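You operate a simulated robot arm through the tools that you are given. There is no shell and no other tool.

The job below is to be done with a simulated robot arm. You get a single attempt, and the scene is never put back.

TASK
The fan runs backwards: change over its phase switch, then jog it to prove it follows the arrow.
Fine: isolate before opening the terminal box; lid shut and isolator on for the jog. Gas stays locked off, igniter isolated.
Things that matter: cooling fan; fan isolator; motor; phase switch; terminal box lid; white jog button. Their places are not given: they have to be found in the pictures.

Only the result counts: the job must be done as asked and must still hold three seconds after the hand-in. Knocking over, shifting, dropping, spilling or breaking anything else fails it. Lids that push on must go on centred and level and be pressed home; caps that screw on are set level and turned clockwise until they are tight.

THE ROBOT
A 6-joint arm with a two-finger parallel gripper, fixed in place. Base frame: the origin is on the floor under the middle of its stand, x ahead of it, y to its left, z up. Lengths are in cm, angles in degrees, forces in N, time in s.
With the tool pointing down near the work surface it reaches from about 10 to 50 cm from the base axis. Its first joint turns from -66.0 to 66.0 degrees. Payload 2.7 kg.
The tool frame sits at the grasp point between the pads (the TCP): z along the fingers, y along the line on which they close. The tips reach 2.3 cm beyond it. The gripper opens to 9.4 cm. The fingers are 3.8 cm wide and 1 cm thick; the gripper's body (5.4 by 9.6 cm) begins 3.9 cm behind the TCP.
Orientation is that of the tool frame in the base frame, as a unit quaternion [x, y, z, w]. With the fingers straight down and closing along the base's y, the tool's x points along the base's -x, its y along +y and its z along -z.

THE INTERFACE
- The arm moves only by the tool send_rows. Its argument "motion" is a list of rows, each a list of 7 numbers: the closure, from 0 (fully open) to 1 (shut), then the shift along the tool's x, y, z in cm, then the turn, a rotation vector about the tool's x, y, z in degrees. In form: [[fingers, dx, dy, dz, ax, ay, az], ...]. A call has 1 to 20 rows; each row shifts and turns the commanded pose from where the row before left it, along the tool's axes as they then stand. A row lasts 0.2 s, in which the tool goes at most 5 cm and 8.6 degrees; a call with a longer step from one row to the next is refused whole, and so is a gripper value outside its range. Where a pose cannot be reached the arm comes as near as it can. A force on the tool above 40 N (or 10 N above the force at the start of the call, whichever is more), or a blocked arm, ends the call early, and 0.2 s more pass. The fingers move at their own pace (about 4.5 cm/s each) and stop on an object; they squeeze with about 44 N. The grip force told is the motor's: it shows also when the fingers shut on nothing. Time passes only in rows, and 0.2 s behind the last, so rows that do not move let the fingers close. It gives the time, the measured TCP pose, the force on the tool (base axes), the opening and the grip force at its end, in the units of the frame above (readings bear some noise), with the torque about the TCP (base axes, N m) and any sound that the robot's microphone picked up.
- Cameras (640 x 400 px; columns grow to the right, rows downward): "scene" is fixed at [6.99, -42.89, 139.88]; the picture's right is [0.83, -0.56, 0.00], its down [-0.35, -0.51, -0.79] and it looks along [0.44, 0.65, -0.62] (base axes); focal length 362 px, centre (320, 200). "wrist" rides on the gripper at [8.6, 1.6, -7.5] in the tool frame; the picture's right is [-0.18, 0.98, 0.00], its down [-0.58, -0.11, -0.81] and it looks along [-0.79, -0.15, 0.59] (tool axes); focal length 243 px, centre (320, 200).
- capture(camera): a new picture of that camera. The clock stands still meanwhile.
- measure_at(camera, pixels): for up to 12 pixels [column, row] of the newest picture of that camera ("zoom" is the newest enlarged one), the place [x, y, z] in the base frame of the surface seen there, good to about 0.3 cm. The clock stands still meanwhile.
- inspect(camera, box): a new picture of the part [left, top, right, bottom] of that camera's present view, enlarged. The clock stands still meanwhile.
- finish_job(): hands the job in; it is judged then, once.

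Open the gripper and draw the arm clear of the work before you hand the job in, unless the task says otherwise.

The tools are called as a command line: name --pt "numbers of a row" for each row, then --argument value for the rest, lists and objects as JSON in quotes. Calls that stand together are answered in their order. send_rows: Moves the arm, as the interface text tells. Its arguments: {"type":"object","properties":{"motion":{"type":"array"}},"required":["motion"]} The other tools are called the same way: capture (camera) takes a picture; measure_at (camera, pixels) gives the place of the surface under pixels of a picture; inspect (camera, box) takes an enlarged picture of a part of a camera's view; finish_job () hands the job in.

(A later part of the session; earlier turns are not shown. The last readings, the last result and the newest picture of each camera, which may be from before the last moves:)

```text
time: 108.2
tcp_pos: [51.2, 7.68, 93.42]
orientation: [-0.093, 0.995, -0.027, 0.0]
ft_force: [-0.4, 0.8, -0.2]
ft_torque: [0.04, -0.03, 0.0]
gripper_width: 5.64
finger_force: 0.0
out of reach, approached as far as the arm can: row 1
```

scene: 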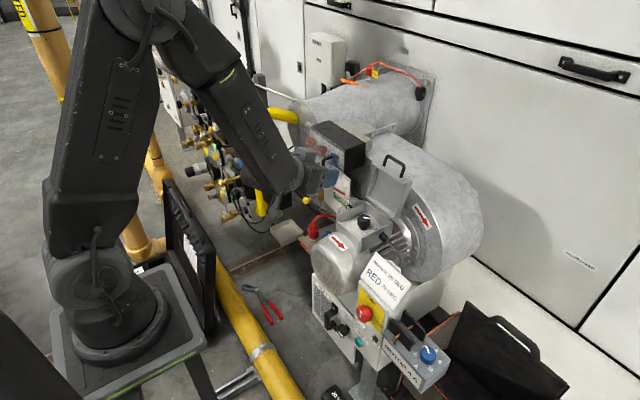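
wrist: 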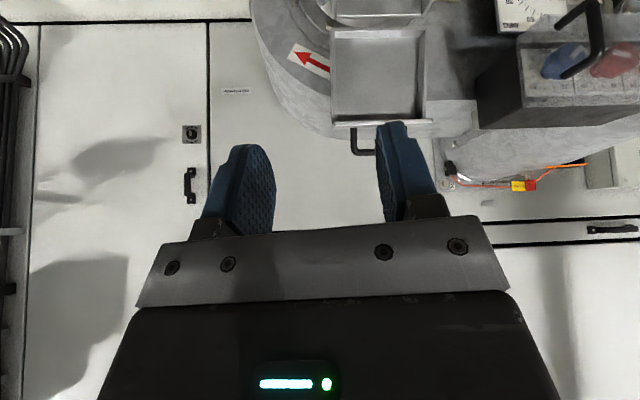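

The tool is straight down with a 10° roll left over. I remove that and go to (38.5, 0, 82), the place where the forward pitch worked cleanly at the start.

send_rows --pt "0.4 0 0 0 -1.5 0 5.35" --pt "0.4 0 0 0 -1.5 0 5.35" --pt "0.4 2.54 -1.54 2.28 0 0 0" --pt "0.4 2.54 -1.54 2.28 0 0 0" --pt "0.4 2.54 -1.54 2.28 0 0 0" --pt "0.4 2.54 -1.54 2.28 0 0 0" --pt "0.4 2.54 -1.54 2.28 0 0 0" --pt "0.4 0 0 0 0 0 0"

inspect --camera "scene" --box '[100, 0, 420, 270]'

```text
time: 110.0
tcp_pos: [38.48, -0.02, 82.06]
orientation: [0.0, 1.0, -0.002, 0.0]
ft_force: [-0.6, 0.1, -0.3]
ft_torque: [-0.02, -0.03, 0.01]
gripper_width: 5.65
finger_force: 0.1
```

```text
1.48 times, centred on (260, 135) of scene
```

zoom: 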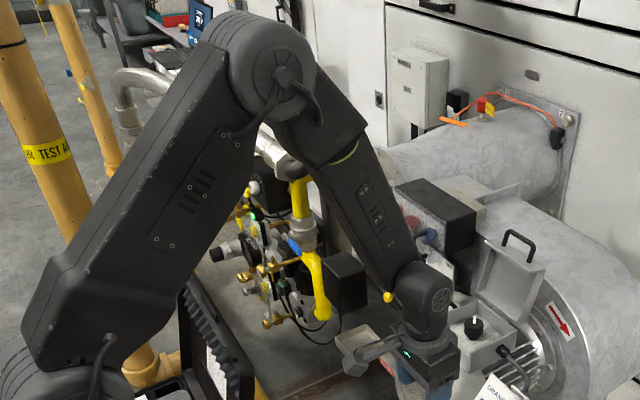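

Now at (38.5, 0, 82) pointing straight down, exactly in the arm's plane. I pitch forward as at the start.

send_rows --pt "0.4 0 0 0 0 -7.5 0" --pt "0.4 0 0 0 0 -7.5 0" --pt "0.4 0 0 0 0 -7.5 0" --pt "0.4 0 0 0 0 -7.5 0" --pt "0.4 0 0 0 0 -7.5 0" --pt "0.4 0 0 0 0 -7.5 0" --pt "0.4 0 0 0 0 0 0"

```text
time: 111.6
tcp_pos: [38.7, 0.89, 82.0]
orientation: [0.0, 0.952, 0.014, 0.304]
ft_force: [0.5, 0.0, -0.3]
ft_torque: [0.01, 0.01, 0.01]
gripper_width: 5.61
finger_force: 0.1
out of reach, approached as far as the arm can: row 2, 3
```

It passed (35° forward, small drift). As at the start, I go lower before finishing the pitch: down to z≈68, then to 15° below horizontal.

send_rows --pt "0.4 1.74 -0.18 2.2 0 0 0" --pt "0.4 1.74 -0.18 2.2 0 0 0" --pt "0.4 1.74 -0.18 2.2 0 0 0" --pt "0.4 1.74 -0.18 2.2 0 0 0" --pt "0.4 1.74 -0.18 2.2 0 0 0" --pt "0.4 0 0 0 0 -5 0" --pt "0.4 0 0 0 0 -5 0" --pt "0.4 0 0 0 0 -5 0" --pt "0.4 0 0 0 0 -5 0" --pt "0.4 0 0 0 0 -5 0" --pt "0.4 0 0 0 0 -5 0" --pt "0.4 0 0 0 0 -5 0" --pt "0.4 0 0 0 0 -5 0" --pt "0.4 0 0 0 0 0 0"

inspect --camera "scene" --box '[100, 60, 420, 380]'

```text
time: 114.6
tcp_pos: [38.04, 0.29, 68.05]
orientation: [0.004, 0.791, 0.013, 0.612]
ft_force: [0.0, 0.3, 0.9]
ft_torque: [-0.01, 0.01, 0.03]
gripper_width: 5.64
finger_force: 0.0
```

```text
1.25 times, centred on (260, 220) of scene
```

zoom: 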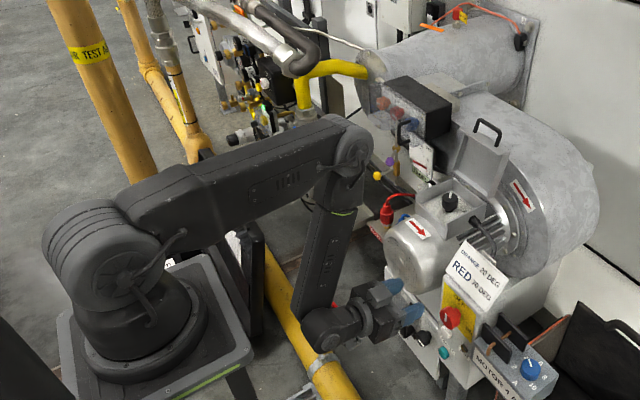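

No flags; the arm looks as it did in the first lid operation. I roll the gripper -90° again and slide to the handle's y.

send_rows --pt "0.6 0 0 0 0 0 -7.5" --pt "0.6 0 0 0 0 0 -7.5" --pt "0.6 0 0 0 0 0 -7.5" --pt "0.6 0 0 0 0 0 -7.5" --pt "0.6 0 0 0 0 0 -7.5" --pt "0.6 0 0 0 0 0 -7.5" --pt "0.6 0 0 0 0 0 -7.5" --pt "0.6 0 0 0 0 0 -7.5" --pt "0.6 0 0 0 0 0 -7.5" --pt "0.6 0 0 0 0 0 -7.5" --pt "0.6 0 0 0 0 0 -7.5" --pt "0.6 0 0 0 0 0 -7.5" --pt "0.6 -3.25 0 0 0 0 0" --pt "0.6 -3.25 0 0 0 0 0" --pt "0.6 -3.25 0 0 0 0 0" --pt "0.6 -3.25 0 0 0 0 0" --pt "0.6 -3.25 0 0 0 0 0" --pt "0.6 0 0 0 0 0 0"

```text
time: 118.4
tcp_pos: [37.89, 16.59, 68.46]
orientation: [-0.556, 0.564, -0.423, 0.441]
ft_force: [1.0, -0.3, -0.6]
ft_torque: [-0.01, 0.01, 0.01]
gripper_width: 3.75
finger_force: 0.0
```

Aligned with the handle in y. I rise in front of the box to z≈88 and then go forward to the spot in front of the open lid's handle (57, 16.6, 90).

send_rows --pt "0.6 -0.03 -2.99 0.41 0 0 0" --pt "0.6 -0.03 -2.99 0.41 0 0 0" --pt "0.6 -0.03 -2.99 0.41 0 0 0" --pt "0.6 -0.03 -2.99 0.41 0 0 0" --pt "0.6 -0.03 -2.99 0.41 0 0 0" --pt "0.6 -0.03 -2.99 0.41 0 0 0" --pt "0.6 -0.03 -2.99 0.41 0 0 0" --pt "0.6 0 -1.27 2.57 0 0 0" --pt "0.6 0 -1.27 2.57 0 0 0" --pt "0.6 0 -1.27 2.57 0 0 0" --pt "0.6 0 -1.27 2.57 0 0 0" --pt "0.6 0 0 0 0 0 0"

capture --camera "wrist"

inspect --camera "scene" --box '[310, 140, 430, 250]'

```text
time: 121.0
tcp_pos: [57.23, 16.09, 90.44]
orientation: [-0.556, 0.564, -0.423, 0.44]
ft_force: [0.1, 0.2, -0.8]
ft_torque: [0.01, 0.01, -0.03]
gripper_width: 3.74
finger_force: 0.1
```

```text
taken
```

wrist: 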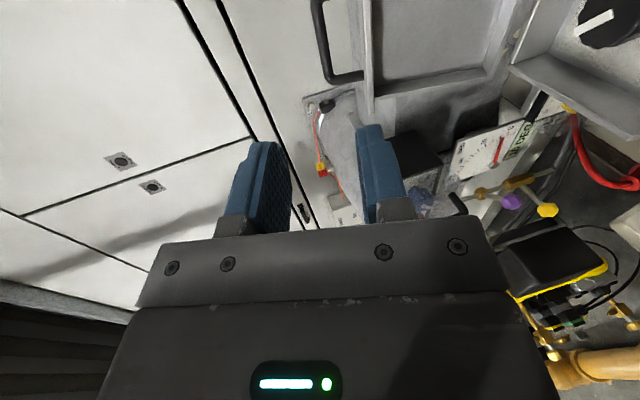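

```text
3.64 times, centred on (370, 195) of scene
```

zoom: 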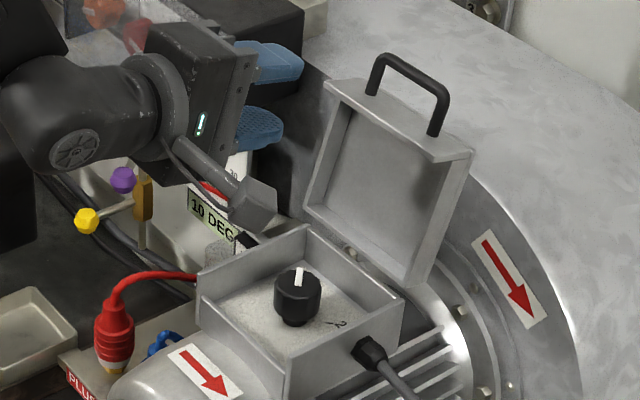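

The gripper is where it left the handle before. I shift 0.3 cm in y and advance along the fingers so they straddle the bar again.

send_rows --pt "0.6 -0.3 0.1 0 0 0 0" --pt "0.6 0 0 2.5 0 0 0" --pt "0.6 0 0 2.5 0 0 0" --pt "0.6 0 0 2.5 0 0 0" --pt "0.6 0 0 2.0 0 0 0" --pt "0.6 0 0 1.5 0 0 0" --pt "0.6 0 0 0 0 0 0"

capture --camera "wrist"

inspect --camera "scene" --box '[320, 130, 430, 230]'

```text
time: 122.6
tcp_pos: [67.88, 16.78, 87.44]
orientation: [-0.557, 0.563, -0.423, 0.441]
ft_force: [0.0, -0.1, 0.2]
ft_torque: [0.0, 0.02, -0.02]
gripper_width: 3.76
finger_force: 0.1
```

```text
taken
```

wrist: 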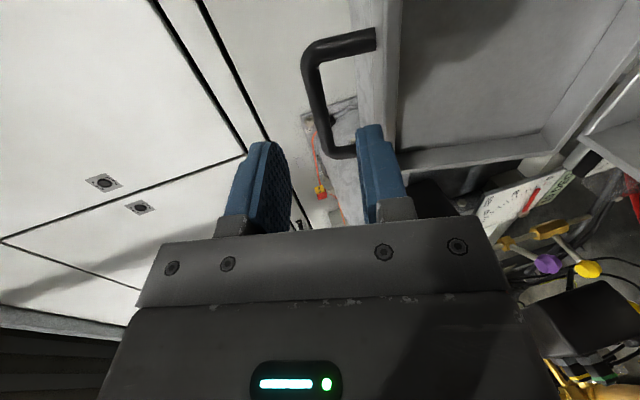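

```text
4.00 times, centred on (375, 180) of scene
```

zoom: 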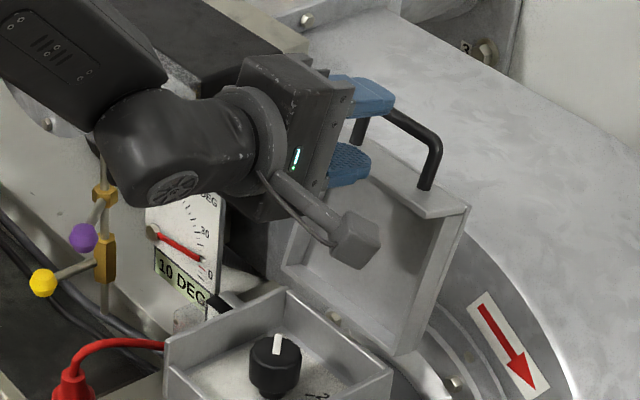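

The bar lies between the pads' planes. I advance the last 3.6 cm with a 0.2 cm y correction.

send_rows --pt "0.6 0.2 0 0.9 0 0 0" --pt "0.6 0 0 0.9 0 0 0" --pt "0.6 0 0 0.9 0 0 0" --pt "0.6 0 0 0.9 0 0 0" --pt "0.6 0 0 0 0 0 0"

capture --camera "wrist"

inspect --camera "wrist" --box '[220, 60, 420, 240]'

```text
time: 123.8
tcp_pos: [71.27, 16.76, 86.53]
orientation: [-0.557, 0.563, -0.423, 0.44]
ft_force: [-0.5, -0.2, 0.1]
ft_torque: [0.03, -0.01, 0.01]
gripper_width: 3.76
finger_force: 0.1
```

```text
taken
```

wrist: 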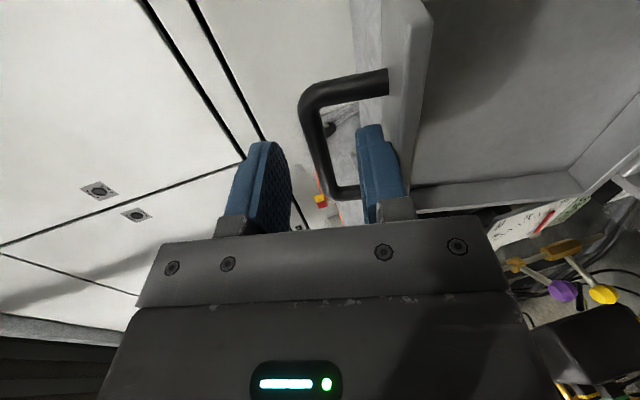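

```text
2.22 times, centred on (320, 150) of wrist
```

zoom: 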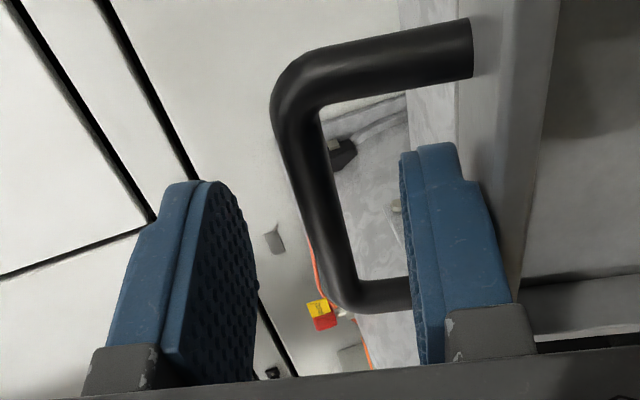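

The bar is between the pads about 1.3 cm ahead of the TCP. I advance 0.4 cm more and close on it.

send_rows --pt "0.6 0 0 0.4 0 0 0" --pt "0.8 0 0 0 0 0 0" --pt "0.85 0 0 0 0 0 0" --pt "0.9 0 0 0 0 0 0" --pt "1.0 0 0 0 0 0 0" --pt "1.0 0 0 0 0 0 0"

```text
time: 125.2
tcp_pos: [71.74, 16.58, 86.36]
orientation: [-0.557, 0.562, -0.425, 0.44]
ft_force: [0.5, -1.2, 0.6]
ft_torque: [-1.74, -0.05, 0.39]
gripper_width: 0.98
finger_force: 45.0
```

Gripped at 0.98 cm with negligible force. I bring the lid back along the same arc, first to about 100°.

send_rows --pt "1.0 0 0.045 -0.66 0 0 0" --pt "1.0 0 0.045 -0.66 0 0 0" --pt "1.0 0 0.1 -0.65 0 0 0" --pt "1.0 0 0.1 -0.65 0 0 0"

```text
time: 126.2
tcp_pos: [69.11, 16.6, 86.76]
orientation: [-0.557, 0.562, -0.424, 0.44]
ft_force: [0.7, 3.4, -1.2]
ft_torque: [-1.72, 0.01, 0.33]
gripper_width: 0.98
finger_force: 45.0
```

The lid follows with almost no force. On to about 80°.

send_rows --pt "1.0 0 0.162 -0.644 0 0 0" --pt "1.0 0 0.162 -0.644 0 0 0" --pt "1.0 0 0.215 -0.627 0 0 0" --pt "1.0 0 0.215 -0.627 0 0 0" --pt "1.0 0 0.26 -0.606 0 0 0" --pt "1.0 0 0.26 -0.606 0 0 0"

```text
time: 127.6
tcp_pos: [65.13, 16.74, 86.7]
orientation: [-0.557, 0.562, -0.424, 0.441]
ft_force: [-0.1, 7.1, 5.2]
ft_torque: [-1.79, -0.16, 0.06]
gripper_width: 1.01
finger_force: 45.4
```

Force stays small; I continue to about 70°, easing slightly downward.

send_rows --pt "1.0 0 0.37 -0.576 0 0 0" --pt "1.0 0 0.35 -0.576 0 0 0" --pt "1.0 0 0.37 -0.554 0 0 0" --pt "1.0 0 0.37 -0.554 0 0 0" --pt "1.0 0 0.415 -0.516 0 0 0" --pt "1.0 0 0.415 -0.516 0 0 0"

```text
time: 129.0
tcp_pos: [61.36, 16.51, 85.39]
orientation: [-0.556, 0.562, -0.424, 0.442]
ft_force: [-9.7, 5.2, 22.6]
ft_torque: [-1.81, -0.39, -0.1]
gripper_width: 1.01
finger_force: 44.9
```

A radial force of about 25 N built up; I ease 0.07 cm outward along the radius and continue with the arc to about 60°.

send_rows --pt "1.0 0 -0.06 -0.05 0 0 0" --pt "1.0 0 0.44 -0.49 0 0 0" --pt "1.0 0 0.44 -0.49 0 0 0" --pt "1.0 0 0.48 -0.45 0 0 0" --pt "1.0 0 0.48 -0.45 0 0 0"

```text
time: 130.2
tcp_pos: [58.93, 16.65, 83.95]
orientation: [-0.557, 0.562, -0.424, 0.441]
ft_force: [-13.7, 5.0, 19.6]
ft_torque: [-1.83, -0.27, -0.14]
gripper_width: 1.0
finger_force: 45.1
```

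I ease outward a bit more and continue tightly gripped to about 47° before loosening.

send_rows --pt "1.0 0 -0.06 -0.08 0 0 0" --pt "1.0 0 0.53 -0.4 0 0 0" --pt "1.0 0 0.53 -0.4 0 0 0" --pt "1.0 0 0.56 -0.35 0 0 0" --pt "1.0 0 0.56 -0.35 0 0 0"

```text
time: 131.4
tcp_pos: [56.8, 16.57, 82.16]
orientation: [-0.557, 0.562, -0.424, 0.44]
ft_force: [-0.9, 1.5, 1.6]
ft_torque: [-1.71, -0.03, 0.29]
gripper_width: 1.0
finger_force: 44.5
```

Force is back to zero at about 49°. I go on gripped to about 40°.

send_rows --pt "1.0 0 0.598 -0.29 0 0 0" --pt "1.0 0 0.598 -0.29 0 0 0" --pt "1.0 0 0.615 -0.24 0 0 0" --pt "1.0 0 0.615 -0.24 0 0 0"

```text
time: 132.4
tcp_pos: [55.27, 16.63, 80.18]
orientation: [-0.557, 0.563, -0.424, 0.44]
ft_force: [-5.7, -5.5, 3.3]
ft_torque: [-1.74, -0.08, 0.1]
gripper_width: 0.97
finger_force: 45.1
```

About 40° and calm. I loosen to a cage so the lid rests on the lower finger, and lower it along the arc to about 10°.

send_rows --pt "0.9 0 -0.1 0 0 0 0" --pt "0.85 0 -0.12 0 0 0 0" --pt "0.8 0 -0.12 0 0 0 0" --pt "0.8 0 0 0 0 0 0" --pt "0.8 0 0.65 -0.22 1.25 0 0" --pt "0.8 0 0.65 -0.22 1.25 0 0" --pt "0.8 0 0.656 -0.195 1.25 0 0" --pt "0.8 0 0.656 -0.195 1.25 0 0" --pt "0.8 0 0.665 -0.16 1.25 0 0" --pt "0.8 0 0.665 -0.16 1.25 0 0"

capture --camera "wrist"

inspect --camera "scene" --box '[300, 160, 410, 250]'

```text
time: 134.6
tcp_pos: [53.42, 16.73, 76.95]
orientation: [-0.526, 0.534, -0.46, 0.477]
ft_force: [0.1, 0.1, -2.0]
ft_torque: [0.01, 0.02, -0.01]
gripper_width: 1.93
finger_force: 0.9
```

```text
taken
```

wrist: 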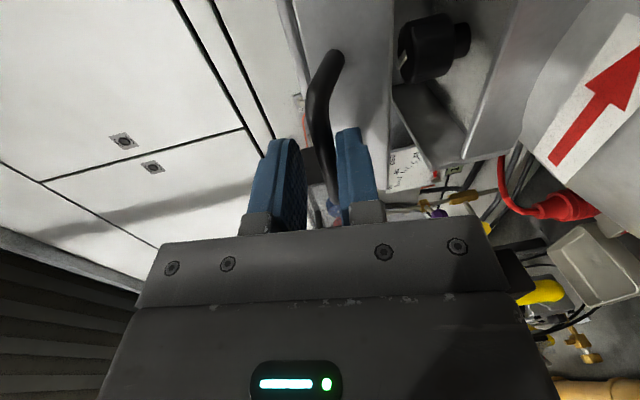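

```text
4.44 times, centred on (355, 205) of scene
```

zoom: 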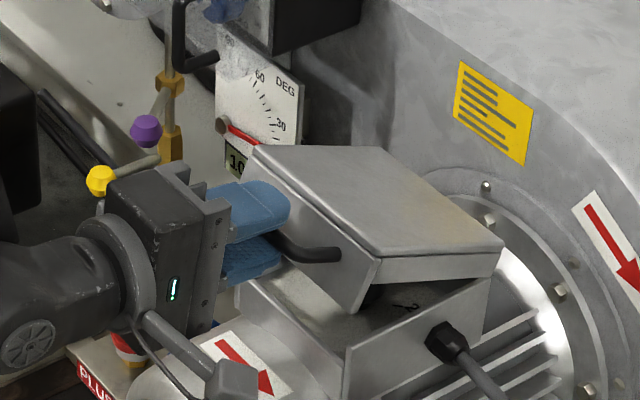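

The lid rests on the lower finger (-2 N) at about 25°. I keep lowering to nearly shut.

send_rows --pt "0.8 0 0.668 -0.137 1.25 0 0" --pt "0.8 0 0.668 -0.137 1.25 0 0" --pt "0.8 0 0.676 -0.106 1.25 0 0" --pt "0.8 0 0.676 -0.106 1.25 0 0" --pt "0.8 0 0.678 -0.08 1.25 0 0" --pt "0.8 0 0.678 -0.08 1.25 0 0" --pt "0.8 0 0.5 0 0 0 0" --pt "0.8 0 0.5 0 0 0 0" --pt "0.8 0 0.5 0 0 0 0"

capture --camera "wrist"

inspect --camera "scene" --box '[300, 180, 400, 270]'

```text
time: 136.6
tcp_pos: [52.56, 16.84, 71.28]
orientation: [-0.494, 0.503, -0.494, 0.51]
ft_force: [-0.5, 0.2, -0.8]
ft_torque: [-0.02, 0.01, 0.02]
gripper_width: 1.95
finger_force: 0.7
```

```text
taken
```

wrist: 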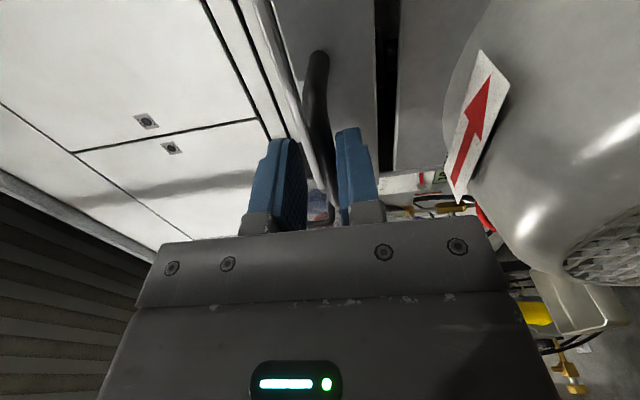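

```text
4.44 times, centred on (350, 225) of scene
```

zoom: 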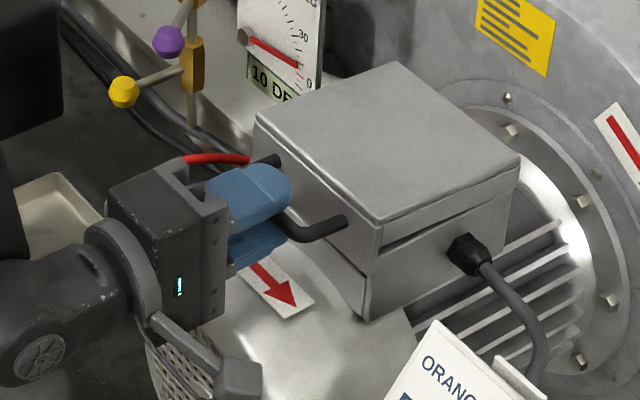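

Nearly shut. I lower the last bit and then press lightly down on the bar with the upper finger to make sure the lid is home.

send_rows --pt "0.8 0 0.35 0 0 0 0" --pt "0.8 0 0.35 0 0 0 0" --pt "0.8 0 0.35 0 0 0 0" --pt "0.8 0 0.35 0 0 0 0" --pt "0.8 0 0.25 0 0 0 0" --pt "0.8 0 0.2 0 0 0 0"

```text
time: 138.0
tcp_pos: [52.5, 16.96, 69.59]
orientation: [-0.494, 0.503, -0.493, 0.51]
ft_force: [-0.7, -0.4, 0.4]
ft_torque: [0.01, 0.01, 0.01]
gripper_width: 1.86
finger_force: 0.2
```

send_rows --pt "0.8 0 0.1 0 0 0 0" --pt "0.8 0 0.1 0 0 0 0" --pt "0.8 0 0.1 0 0 0 0"

capture --camera "scene"

inspect --camera "scene" --box '[310, 185, 400, 265]'

```text
time: 138.8
tcp_pos: [52.46, 16.97, 69.25]
orientation: [-0.492, 0.503, -0.494, 0.511]
ft_force: [-1.2, 0.3, 3.3]
ft_torque: [-0.06, -0.04, -0.03]
gripper_width: 2.03
finger_force: 2.0
```

```text
taken
```

scene: 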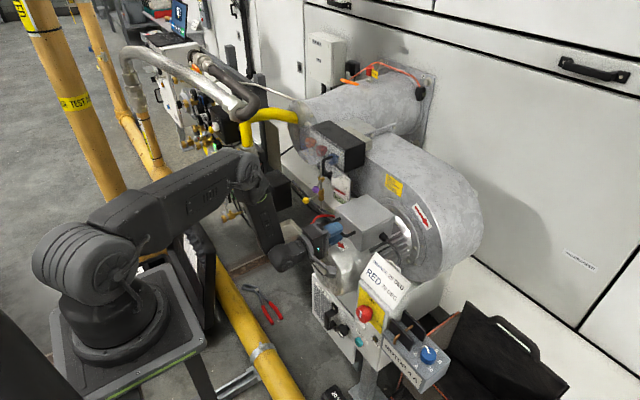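

```text
5.00 times, centred on (355, 225) of scene
```

zoom: 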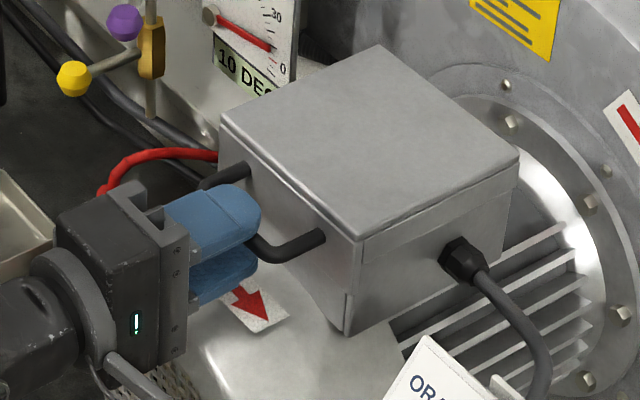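

The lid is down; a 3 N press meets it firmly. I open the fingers, centre on the bar and back straight out, then check the lid.

send_rows --pt "0.7 0 -0.2 0 0 0 0" --pt "0.6 0 -0.2 0 0 0 0" --pt "0.52 0 -0.2 0 0 0 0" --pt "0.52 0 0 0 0 0 0" --pt "0.52 0 0 -1.5 0 0 0" --pt "0.52 0 0 -2.0 0 0 0" --pt "0.52 0 0 -2.5 0 0 0" --pt "0.52 0 0 -2.5 0 0 0" --pt "0.52 0 0 -2.5 0 0 0" --pt "0.52 0 0 -2.5 0 0 0"

inspect --camera "scene" --box '[310, 185, 400, 265]'

measure_at --camera "zoom" --pixels '[[380, 55], [510, 155], [360, 235], [225, 120], [360, 150]]'

```text
time: 141.0
tcp_pos: [39.01, 16.78, 69.84]
orientation: [-0.494, 0.503, -0.493, 0.509]
ft_force: [-0.1, 0.4, 1.2]
ft_torque: [0.02, -0.01, -0.04]
gripper_width: 4.48
finger_force: 0.0
```

```text
5.00 times, centred on (355, 225) of scene
```

zoom: 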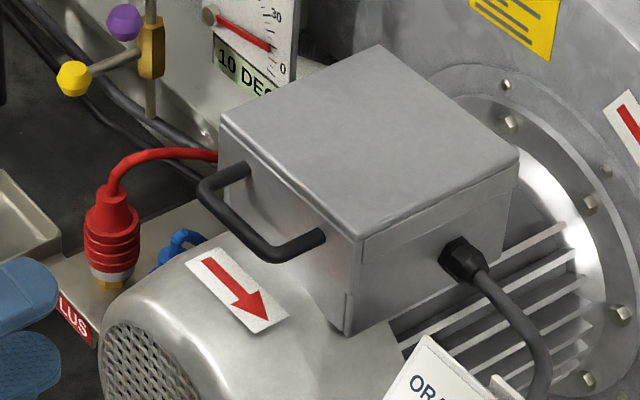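

```text
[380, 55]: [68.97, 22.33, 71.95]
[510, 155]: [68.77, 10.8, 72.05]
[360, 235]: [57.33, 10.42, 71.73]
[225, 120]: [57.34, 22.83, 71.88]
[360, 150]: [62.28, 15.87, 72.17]
```

The lid lies flat at z≈72 all over: shut. Now the isolator: I slide across to the knob's y and lower to its height at the same stand-off as before.

send_rows --pt "0.35 3.2 0 0 0 0 0" --pt "0.35 3.2 0 0 0 0 0" --pt "0.35 3.2 0 0 0 0 0" --pt "0.35 3.2 0 0 0 0 0" --pt "0.35 3.2 0 0 0 0 0" --pt "0.35 3.2 0 0 0 0 0" --pt "0.35 0 2.5 0 0 0 0" --pt "0.35 0 2.5 0 0 0 0" --pt "0.35 0 2.5 0 0 0 0" --pt "0.35 0 2.5 0 0 0 0" --pt "0.35 0 2.45 0 0 0 0" --pt "0.35 0 0 0 0 0 0"

capture --camera "wrist"

inspect --camera "scene" --box '[300, 270, 420, 360]'

```text
time: 143.6
tcp_pos: [39.29, -2.07, 56.81]
orientation: [-0.494, 0.502, -0.494, 0.51]
ft_force: [0.5, 0.3, 0.2]
ft_torque: [0.01, 0.01, 0.01]
gripper_width: 6.14
finger_force: 0.1
```

```text
taken
```

wrist: 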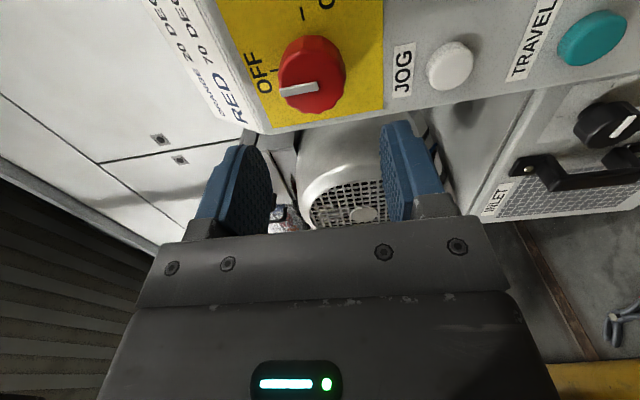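

```text
4.44 times, centred on (360, 315) of scene
```

zoom: 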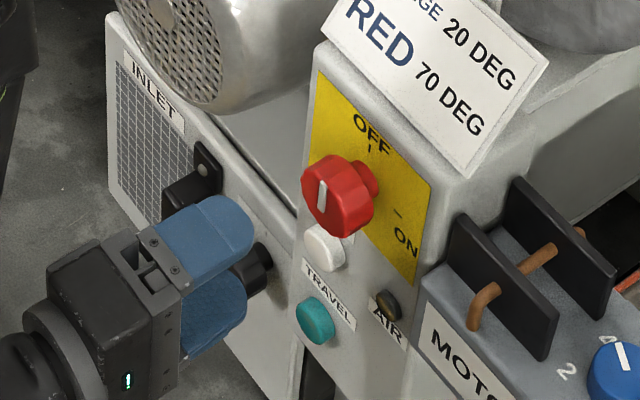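

The isolator still points to OFF and the gripper faces it. I correct to the knob axis (y -2.45, z 57.25) and advance around it.

send_rows --pt "0.35 0.38 -0.44 0 0 0 -1.4" --pt "0.35 0 0 1.6 0 0 0" --pt "0.35 0 0 1.6 0 0 0" --pt "0.35 0 0 1.6 0 0 0" --pt "0.35 0 0 1.5 0 0 0" --pt "0.35 0 0 1.3 0 0 0" --pt "0.35 0 0 0 0 0 0"

capture --camera "wrist"

```text
time: 145.2
tcp_pos: [46.79, -2.44, 57.23]
orientation: [-0.501, 0.497, -0.499, 0.503]
ft_force: [-0.8, 0.7, 0.4]
ft_torque: [0.01, -0.04, 0.03]
gripper_width: 6.11
finger_force: 0.0
```

```text
taken
```

wrist: 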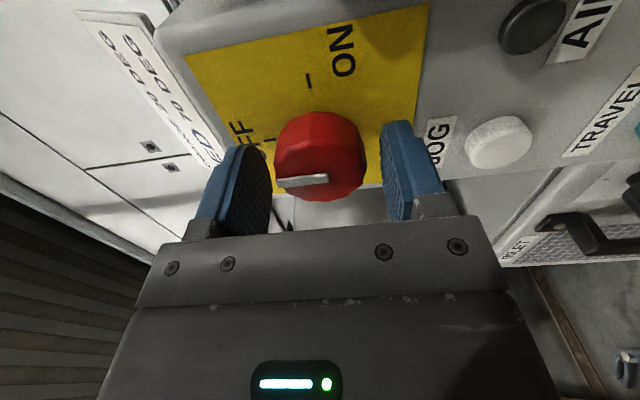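

The knob is centred between the pads. I close on it and read the forces.

send_rows --pt "0.5 0 0 0 0 0 0" --pt "0.54 0 0 0 0 0 0" --pt "1.0 0 0 0 0 0 0" --pt "1.0 0 0 0 0 0 0" --pt "1.0 0 0 0 0 0 0"

```text
time: 146.4
tcp_pos: [46.85, -2.52, 57.38]
orientation: [-0.5, 0.498, -0.499, 0.504]
ft_force: [1.7, -0.1, 0.8]
ft_torque: [0.0, 0.86, 0.04]
gripper_width: 4.28
finger_force: 45.3
```

Gripped with no side force. I turn the knob toward ON (positive about the tool axis), first 45°.

send_rows --pt "1.0 0 0 0 0 0 5" --pt "1.0 0 0 0 0 0 5" --pt "1.0 0 0 0 0 0 5" --pt "1.0 0 0 0 0 0 5" --pt "1.0 0 0 0 0 0 5" --pt "1.0 0 0 0 0 0 5" --pt "1.0 0 0 0 0 0 5" --pt "1.0 0 0 0 0 0 5" --pt "1.0 0 0 0 0 0 5"

```text
time: 148.4
tcp_pos: [46.77, -2.53, 57.39]
orientation: [-0.271, 0.65, -0.268, 0.657]
ft_force: [-7.8, -8.5, 8.2]
ft_torque: [0.01, -0.73, 0.0]
gripper_width: 4.31
finger_force: 45.6
```

Half way with small forces. I turn the remaining 45°.

send_rows --pt "1.0 0 0 0 0 0 5" --pt "1.0 0 0 0 0 0 5" --pt "1.0 0 0 0 0 0 5" --pt "1.0 0 0 0 0 0 5" --pt "1.0 0 0 0 0 0 5" --pt "1.0 0 0 0 0 0 5" --pt "1.0 0 0 0 0 0 5" --pt "1.0 0 0 0 0 0 5" --pt "1.0 0 0 0 0 0 5" --pt "1.0 0 0 0 0 0 0"

capture --camera "wrist"

```text
time: 150.6
tcp_pos: [46.78, -2.48, 57.29]
orientation: [-0.001, 0.704, 0.003, 0.71]
ft_force: [-3.7, -17.4, 12.3]
ft_torque: [-0.1, -0.75, -0.18]
gripper_width: 4.28
finger_force: 44.4
```

```text
taken
```

wrist: 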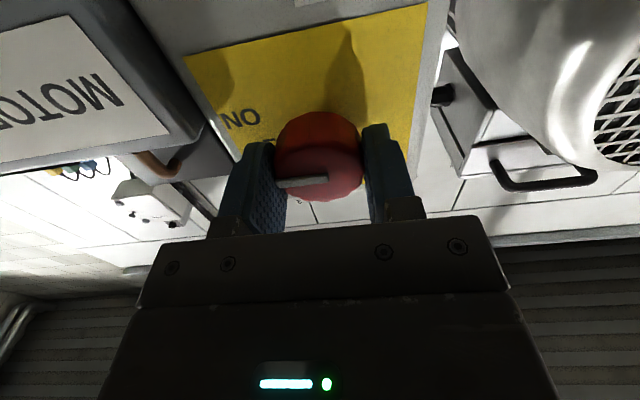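

The knob has turned 90° with the gripper. I open, back off 9 cm and check the pointer.

send_rows --pt "0.35 0 0 0 0 0 0" --pt "0.35 0 0 0 0 0 0" --pt "0.35 0 0 0 0 0 0" --pt "0.35 0 0 -1.0 0 0 0" --pt "0.35 0 0 -2.0 0 0 0" --pt "0.35 0 0 -2.0 0 0 0" --pt "0.35 0 0 -2.0 0 0 0" --pt "0.35 0 0 -2.0 0 0 0"

inspect --camera "scene" --box '[340, 290, 400, 340]'

inspect --camera "wrist" --box '[240, 0, 400, 110]'

```text
time: 152.4
tcp_pos: [37.91, -2.43, 57.3]
orientation: [-0.002, 0.705, 0.003, 0.709]
ft_force: [0.1, -0.7, 0.1]
ft_torque: [0.01, 0.0, 0.01]
gripper_width: 6.13
finger_force: 0.1
```

```text
8.00 times, centred on (370, 315) of scene
```

zoom: 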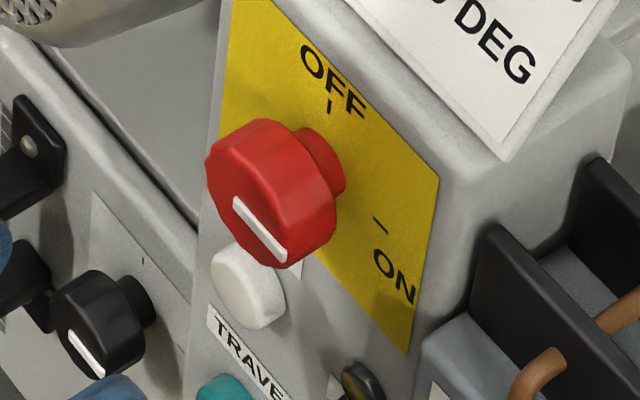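

```text
3.64 times, centred on (320, 55) of wrist
```

zoom: 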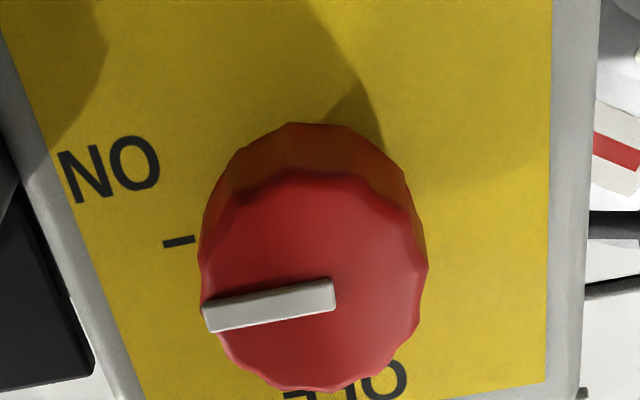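

The isolator points to ON as originally. Next is the jog: I close the fingers, pitch 25° down (the button is low for a level tool) and go to a stand-off in front of the JOG button.

send_rows --pt "0.7 0 0 0 0 5 0" --pt "1.0 0 0 0 0 5 0" --pt "1.0 0 0 0 0 5 0" --pt "1.0 0 0 0 0 5 0" --pt "1.0 0 0 0 0 5 0" --pt "1.0 1.69 0.5 2.17 0 0 0" --pt "1.0 1.69 0.5 2.17 0 0 0" --pt "1.0 1.69 0.5 2.17 0 0 0" --pt "1.0 1.69 0.48 2.17 0 0 0" --pt "1.0 0 0 0 0 0 0"

capture --camera "wrist"

inspect --camera "scene" --box '[310, 280, 410, 360]'

```text
time: 154.6
tcp_pos: [42.9, -0.49, 48.26]
orientation: [-0.003, 0.842, 0.002, 0.539]
ft_force: [-0.3, -0.4, 0.2]
ft_torque: [-0.02, 0.02, 0.02]
gripper_width: 0.0
finger_force: 42.4
out of reach, approached as far as the arm can: row 9
```

```text
taken
```

wrist: 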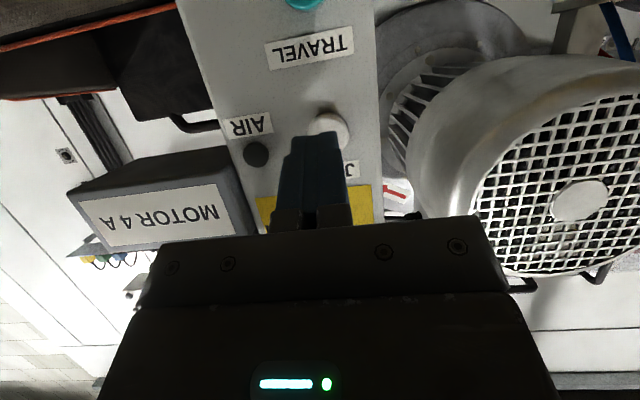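

```text
5.00 times, centred on (360, 320) of scene
```

zoom: 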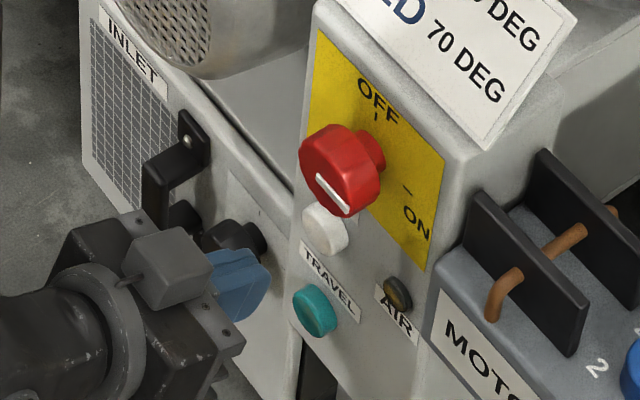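

Row 9 was limited (upper arm near its lower stop), so I will press with a steeper pitch. There is a cube on the gripper's top; I measure it to be sure it clears the isolator knob when pitched.

measure_at --camera "zoom" --pixels '[[165, 235], [205, 265], [205, 290], [130, 245], [160, 285], [195, 240], [235, 330], [160, 225], [245, 260], [70, 250]]'

```text
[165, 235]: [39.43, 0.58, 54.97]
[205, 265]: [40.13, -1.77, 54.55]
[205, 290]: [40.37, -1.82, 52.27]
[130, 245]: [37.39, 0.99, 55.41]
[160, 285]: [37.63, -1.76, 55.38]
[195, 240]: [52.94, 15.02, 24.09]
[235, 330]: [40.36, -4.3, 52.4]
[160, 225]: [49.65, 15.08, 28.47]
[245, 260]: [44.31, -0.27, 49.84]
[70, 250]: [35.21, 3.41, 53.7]
```

The cube's front corner would come close to the knob at 45°, so I use 38° and stand slightly to the left (y≈0), which keeps about 1 cm clear. I set that pitch and the stand-off.

send_rows --pt "1.0 0 0 0 0 4.4 0" --pt "1.0 0 0 0 0 4.4 0" --pt "1.0 0 0 0 0 4.4 0" --pt "1.0 -0.13 0.25 0.78 0 0 0" --pt "1.0 -0.13 0.24 0.79 0 0 0" --pt "1.0 0 0 0 0 0 0"

capture --camera "wrist"

inspect --camera "scene" --box '[320, 285, 400, 350]'

```text
time: 156.0
tcp_pos: [44.29, 0.1, 47.3]
orientation: [-0.004, 0.898, 0.003, 0.439]
ft_force: [-0.5, 0.4, -0.1]
ft_torque: [0.02, -0.02, 0.01]
gripper_width: 0.01
finger_force: 42.1
```

```text
taken
```

wrist: 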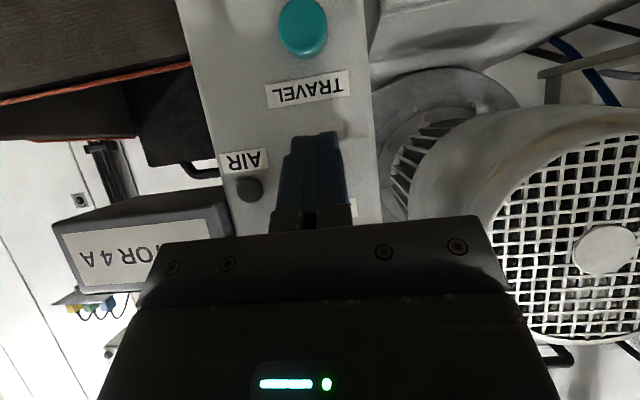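

```text
6.15 times, centred on (360, 318) of scene
```

zoom: 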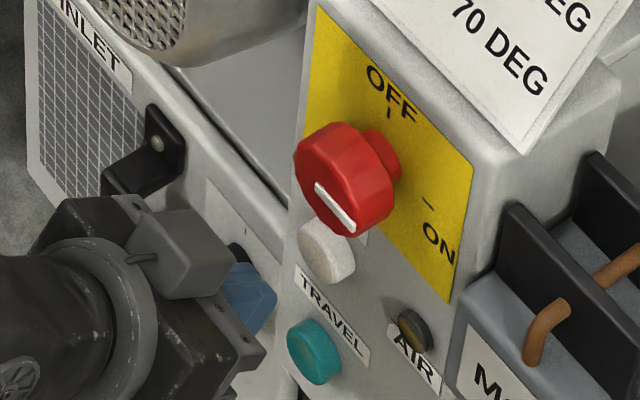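

The closed fingertips face the JOG button about 2.4 cm away. I advance 1.8 cm with a small y/z correction, watching the force.

send_rows --pt "1.0 -0.448 -0.083 0.411 0 0 0" --pt "1.0 -0.448 -0.083 0.411 0 0 0" --pt "1.0 -0.448 -0.083 0.411 0 0 0" --pt "1.0 0 0 0 0 0 0"

inspect --camera "scene" --box '[340, 300, 390, 345]'

capture --camera "wrist"

```text
time: 157.0
tcp_pos: [46.13, -0.15, 47.78]
orientation: [-0.003, 0.898, 0.002, 0.44]
ft_force: [0.0, -0.6, 0.0]
ft_torque: [-0.01, 0.01, -0.01]
gripper_width: 0.0
finger_force: 42.2
```

```text
8.89 times, centred on (365, 322) of scene
```

zoom: 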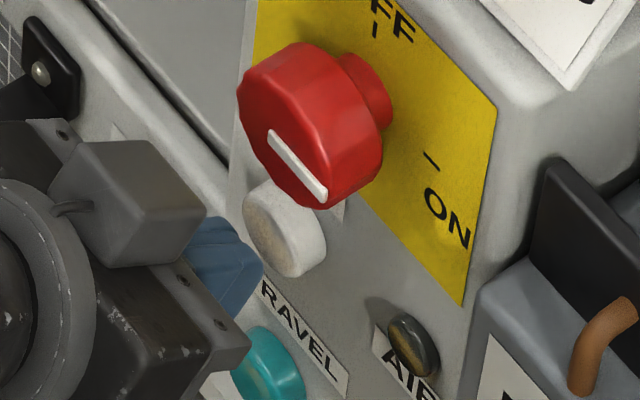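

```text
taken
```

wrist: 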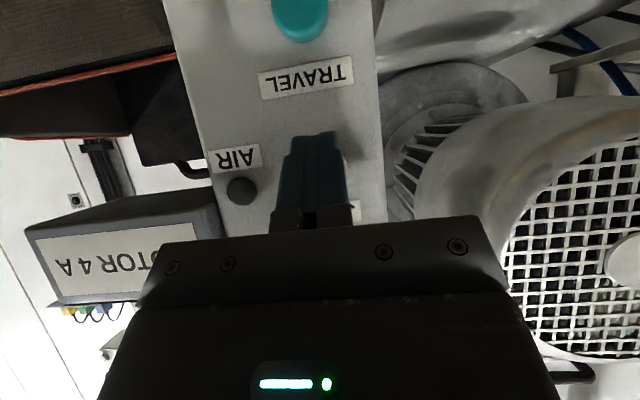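

No contact yet. I advance in 0.2 cm steps toward the button until a force shows.

send_rows --pt "1.0 -0.123 0 0.158 0 0 0" --pt "1.0 -0.123 0 0.158 0 0 0" --pt "1.0 -0.123 0 0.158 0 0 0" --pt "1.0 -0.123 0 0.158 0 0 0"

inspect --camera "scene" --box '[340, 300, 390, 345]'

```text
time: 158.0
tcp_pos: [46.85, -0.03, 47.56]
orientation: [-0.004, 0.898, 0.002, 0.439]
ft_force: [-4.5, 0.1, 1.8]
ft_torque: [0.02, -0.03, 0.02]
gripper_width: 0.0
finger_force: 42.8
heard: click
```

```text
8.89 times, centred on (365, 322) of scene
```

zoom: 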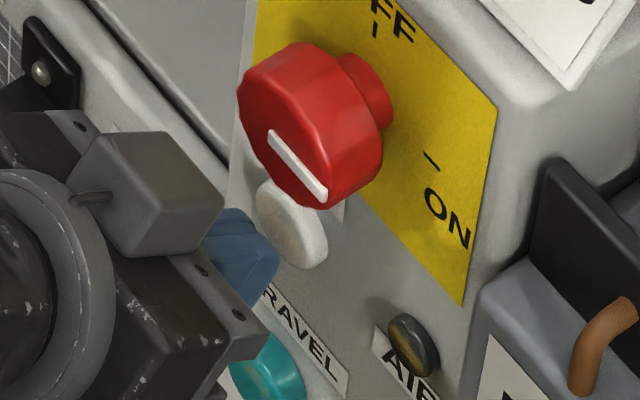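

A click: the button is pressed (-4.5 N). I hold it and watch the motor for rotation with pictures between short waits.

inspect --camera "scene" --box '[305, 215, 375, 305]'

send_rows --pt "1.0 0 0 0 0 0 0"

inspect --camera "scene" --box '[305, 215, 375, 305]'

capture --camera "wrist"

```text
4.44 times, centred on (340, 260) of scene
```

zoom: 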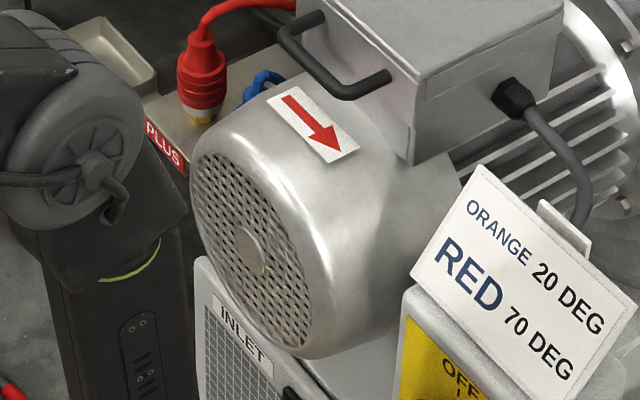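

```text
time: 158.4
tcp_pos: [46.78, -0.31, 47.59]
orientation: [-0.003, 0.899, 0.002, 0.439]
ft_force: [-4.9, 1.3, -0.5]
ft_torque: [-0.01, 0.0, 0.01]
gripper_width: 0.01
finger_force: 42.6
```

```text
4.44 times, centred on (340, 260) of scene
```

zoom: 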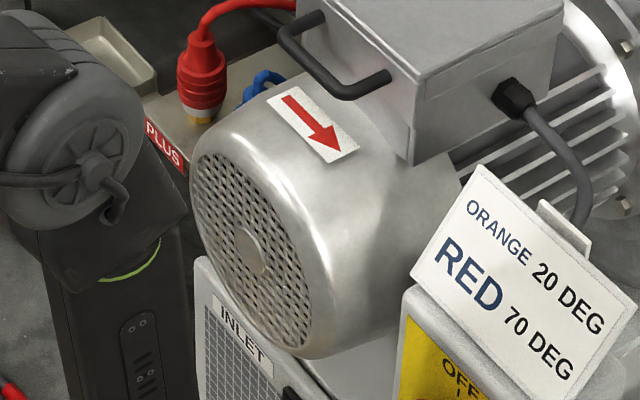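

```text
taken
```

wrist: 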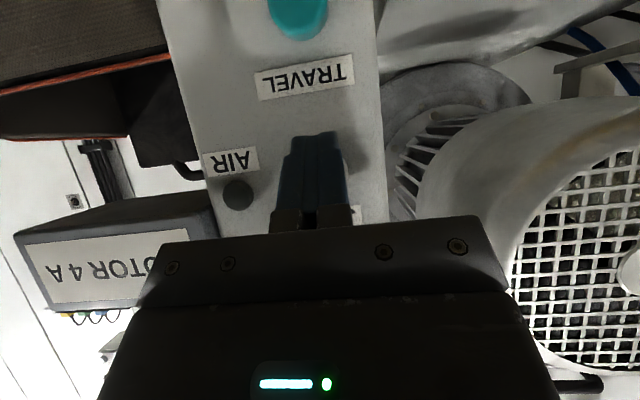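

Behind the grille the pattern seems changed. I zoom on the grille now and after another short wait to see the fan's direction.

inspect --camera "scene" --box '[315, 245, 345, 295]'

inspect --camera "wrist" --box '[480, 120, 640, 380]'

send_rows --pt "1.0 0 0 0 0 0 0"

inspect --camera "scene" --box '[315, 245, 345, 295]'

inspect --camera "wrist" --box '[480, 120, 640, 380]'

```text
8.00 times, centred on (330, 270) of scene
```

zoom: 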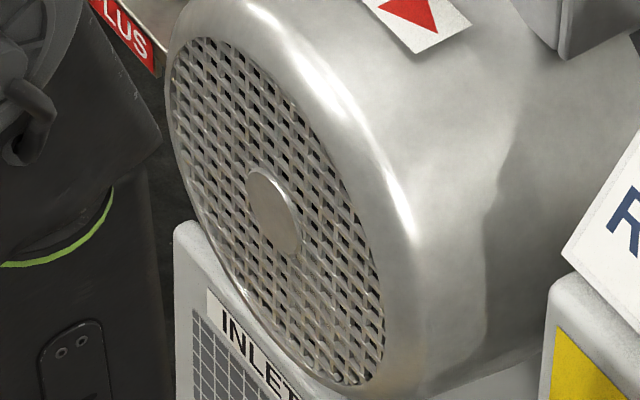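

```text
1.54 times, centred on (560, 250) of wrist
```

zoom: 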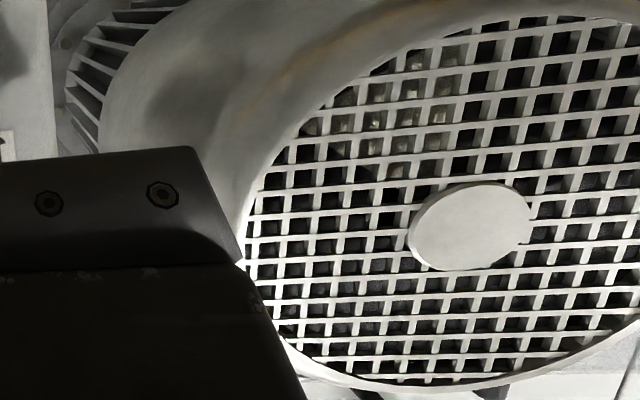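

```text
time: 158.8
tcp_pos: [46.8, -0.32, 47.7]
orientation: [-0.003, 0.899, 0.002, 0.438]
ft_force: [-4.9, -0.1, -2.2]
ft_torque: [0.01, 0.03, 0.0]
gripper_width: 0.0
finger_force: 42.5
```

```text
8.00 times, centred on (330, 270) of scene
```

zoom: 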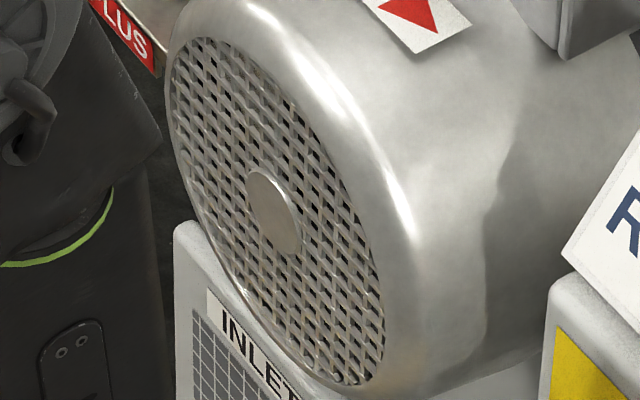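

```text
1.54 times, centred on (560, 250) of wrist
```

zoom: 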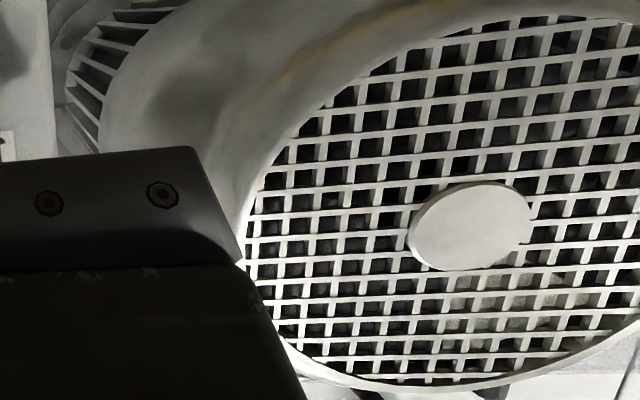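

A light blade shows behind the grille: upper-left at 158.4 s, lower-right at 158.8 s, so the fan turns. I sample at different intervals to resolve the direction.

send_rows --pt "1.0 0 0 0 0 0 0"

inspect --camera "wrist" --box '[480, 120, 640, 380]'

send_rows --pt "1.0 0 0 0 0 0 0" --pt "1.0 0 0 0 0 0 0"

inspect --camera "wrist" --box '[480, 120, 640, 380]'

inspect --camera "scene" --box '[315, 245, 345, 295]'

```text
time: 159.2
tcp_pos: [46.76, -0.09, 47.58]
orientation: [-0.002, 0.898, 0.001, 0.439]
ft_force: [-6.0, -0.1, -2.1]
ft_torque: [-0.02, 0.06, 0.03]
gripper_width: 0.0
finger_force: 42.6
```

```text
1.54 times, centred on (560, 250) of wrist
```

zoom: 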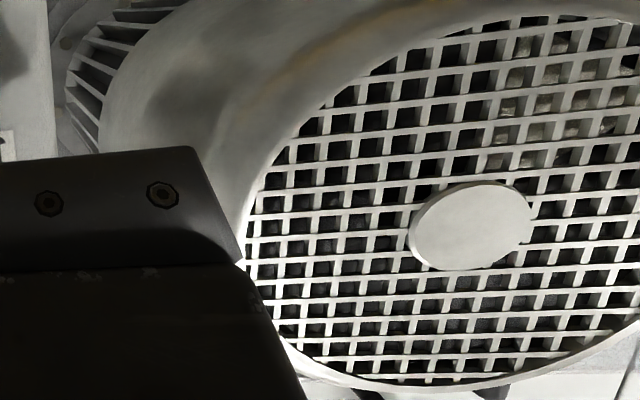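

```text
time: 159.8
tcp_pos: [46.76, -0.16, 47.59]
orientation: [-0.003, 0.898, 0.002, 0.439]
ft_force: [-7.0, -0.5, -2.9]
ft_torque: [-0.01, 0.08, -0.03]
gripper_width: 0.0
finger_force: 42.4
```

```text
1.54 times, centred on (560, 250) of wrist
```

zoom: 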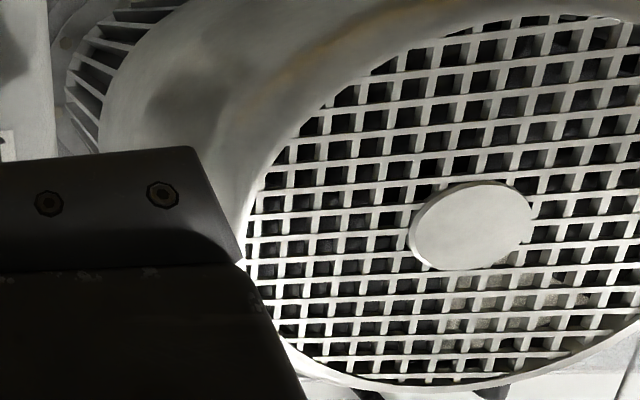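

```text
8.00 times, centred on (330, 270) of scene
```

zoom: 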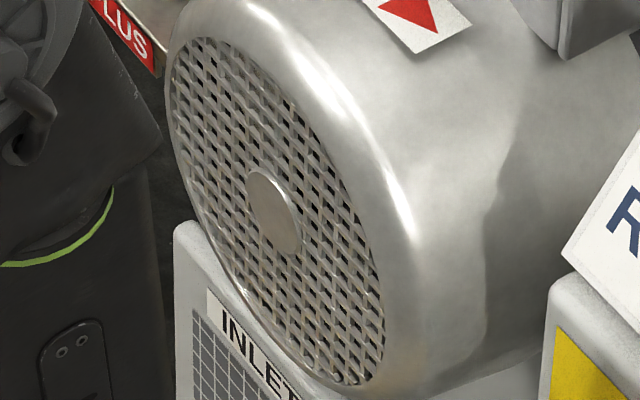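

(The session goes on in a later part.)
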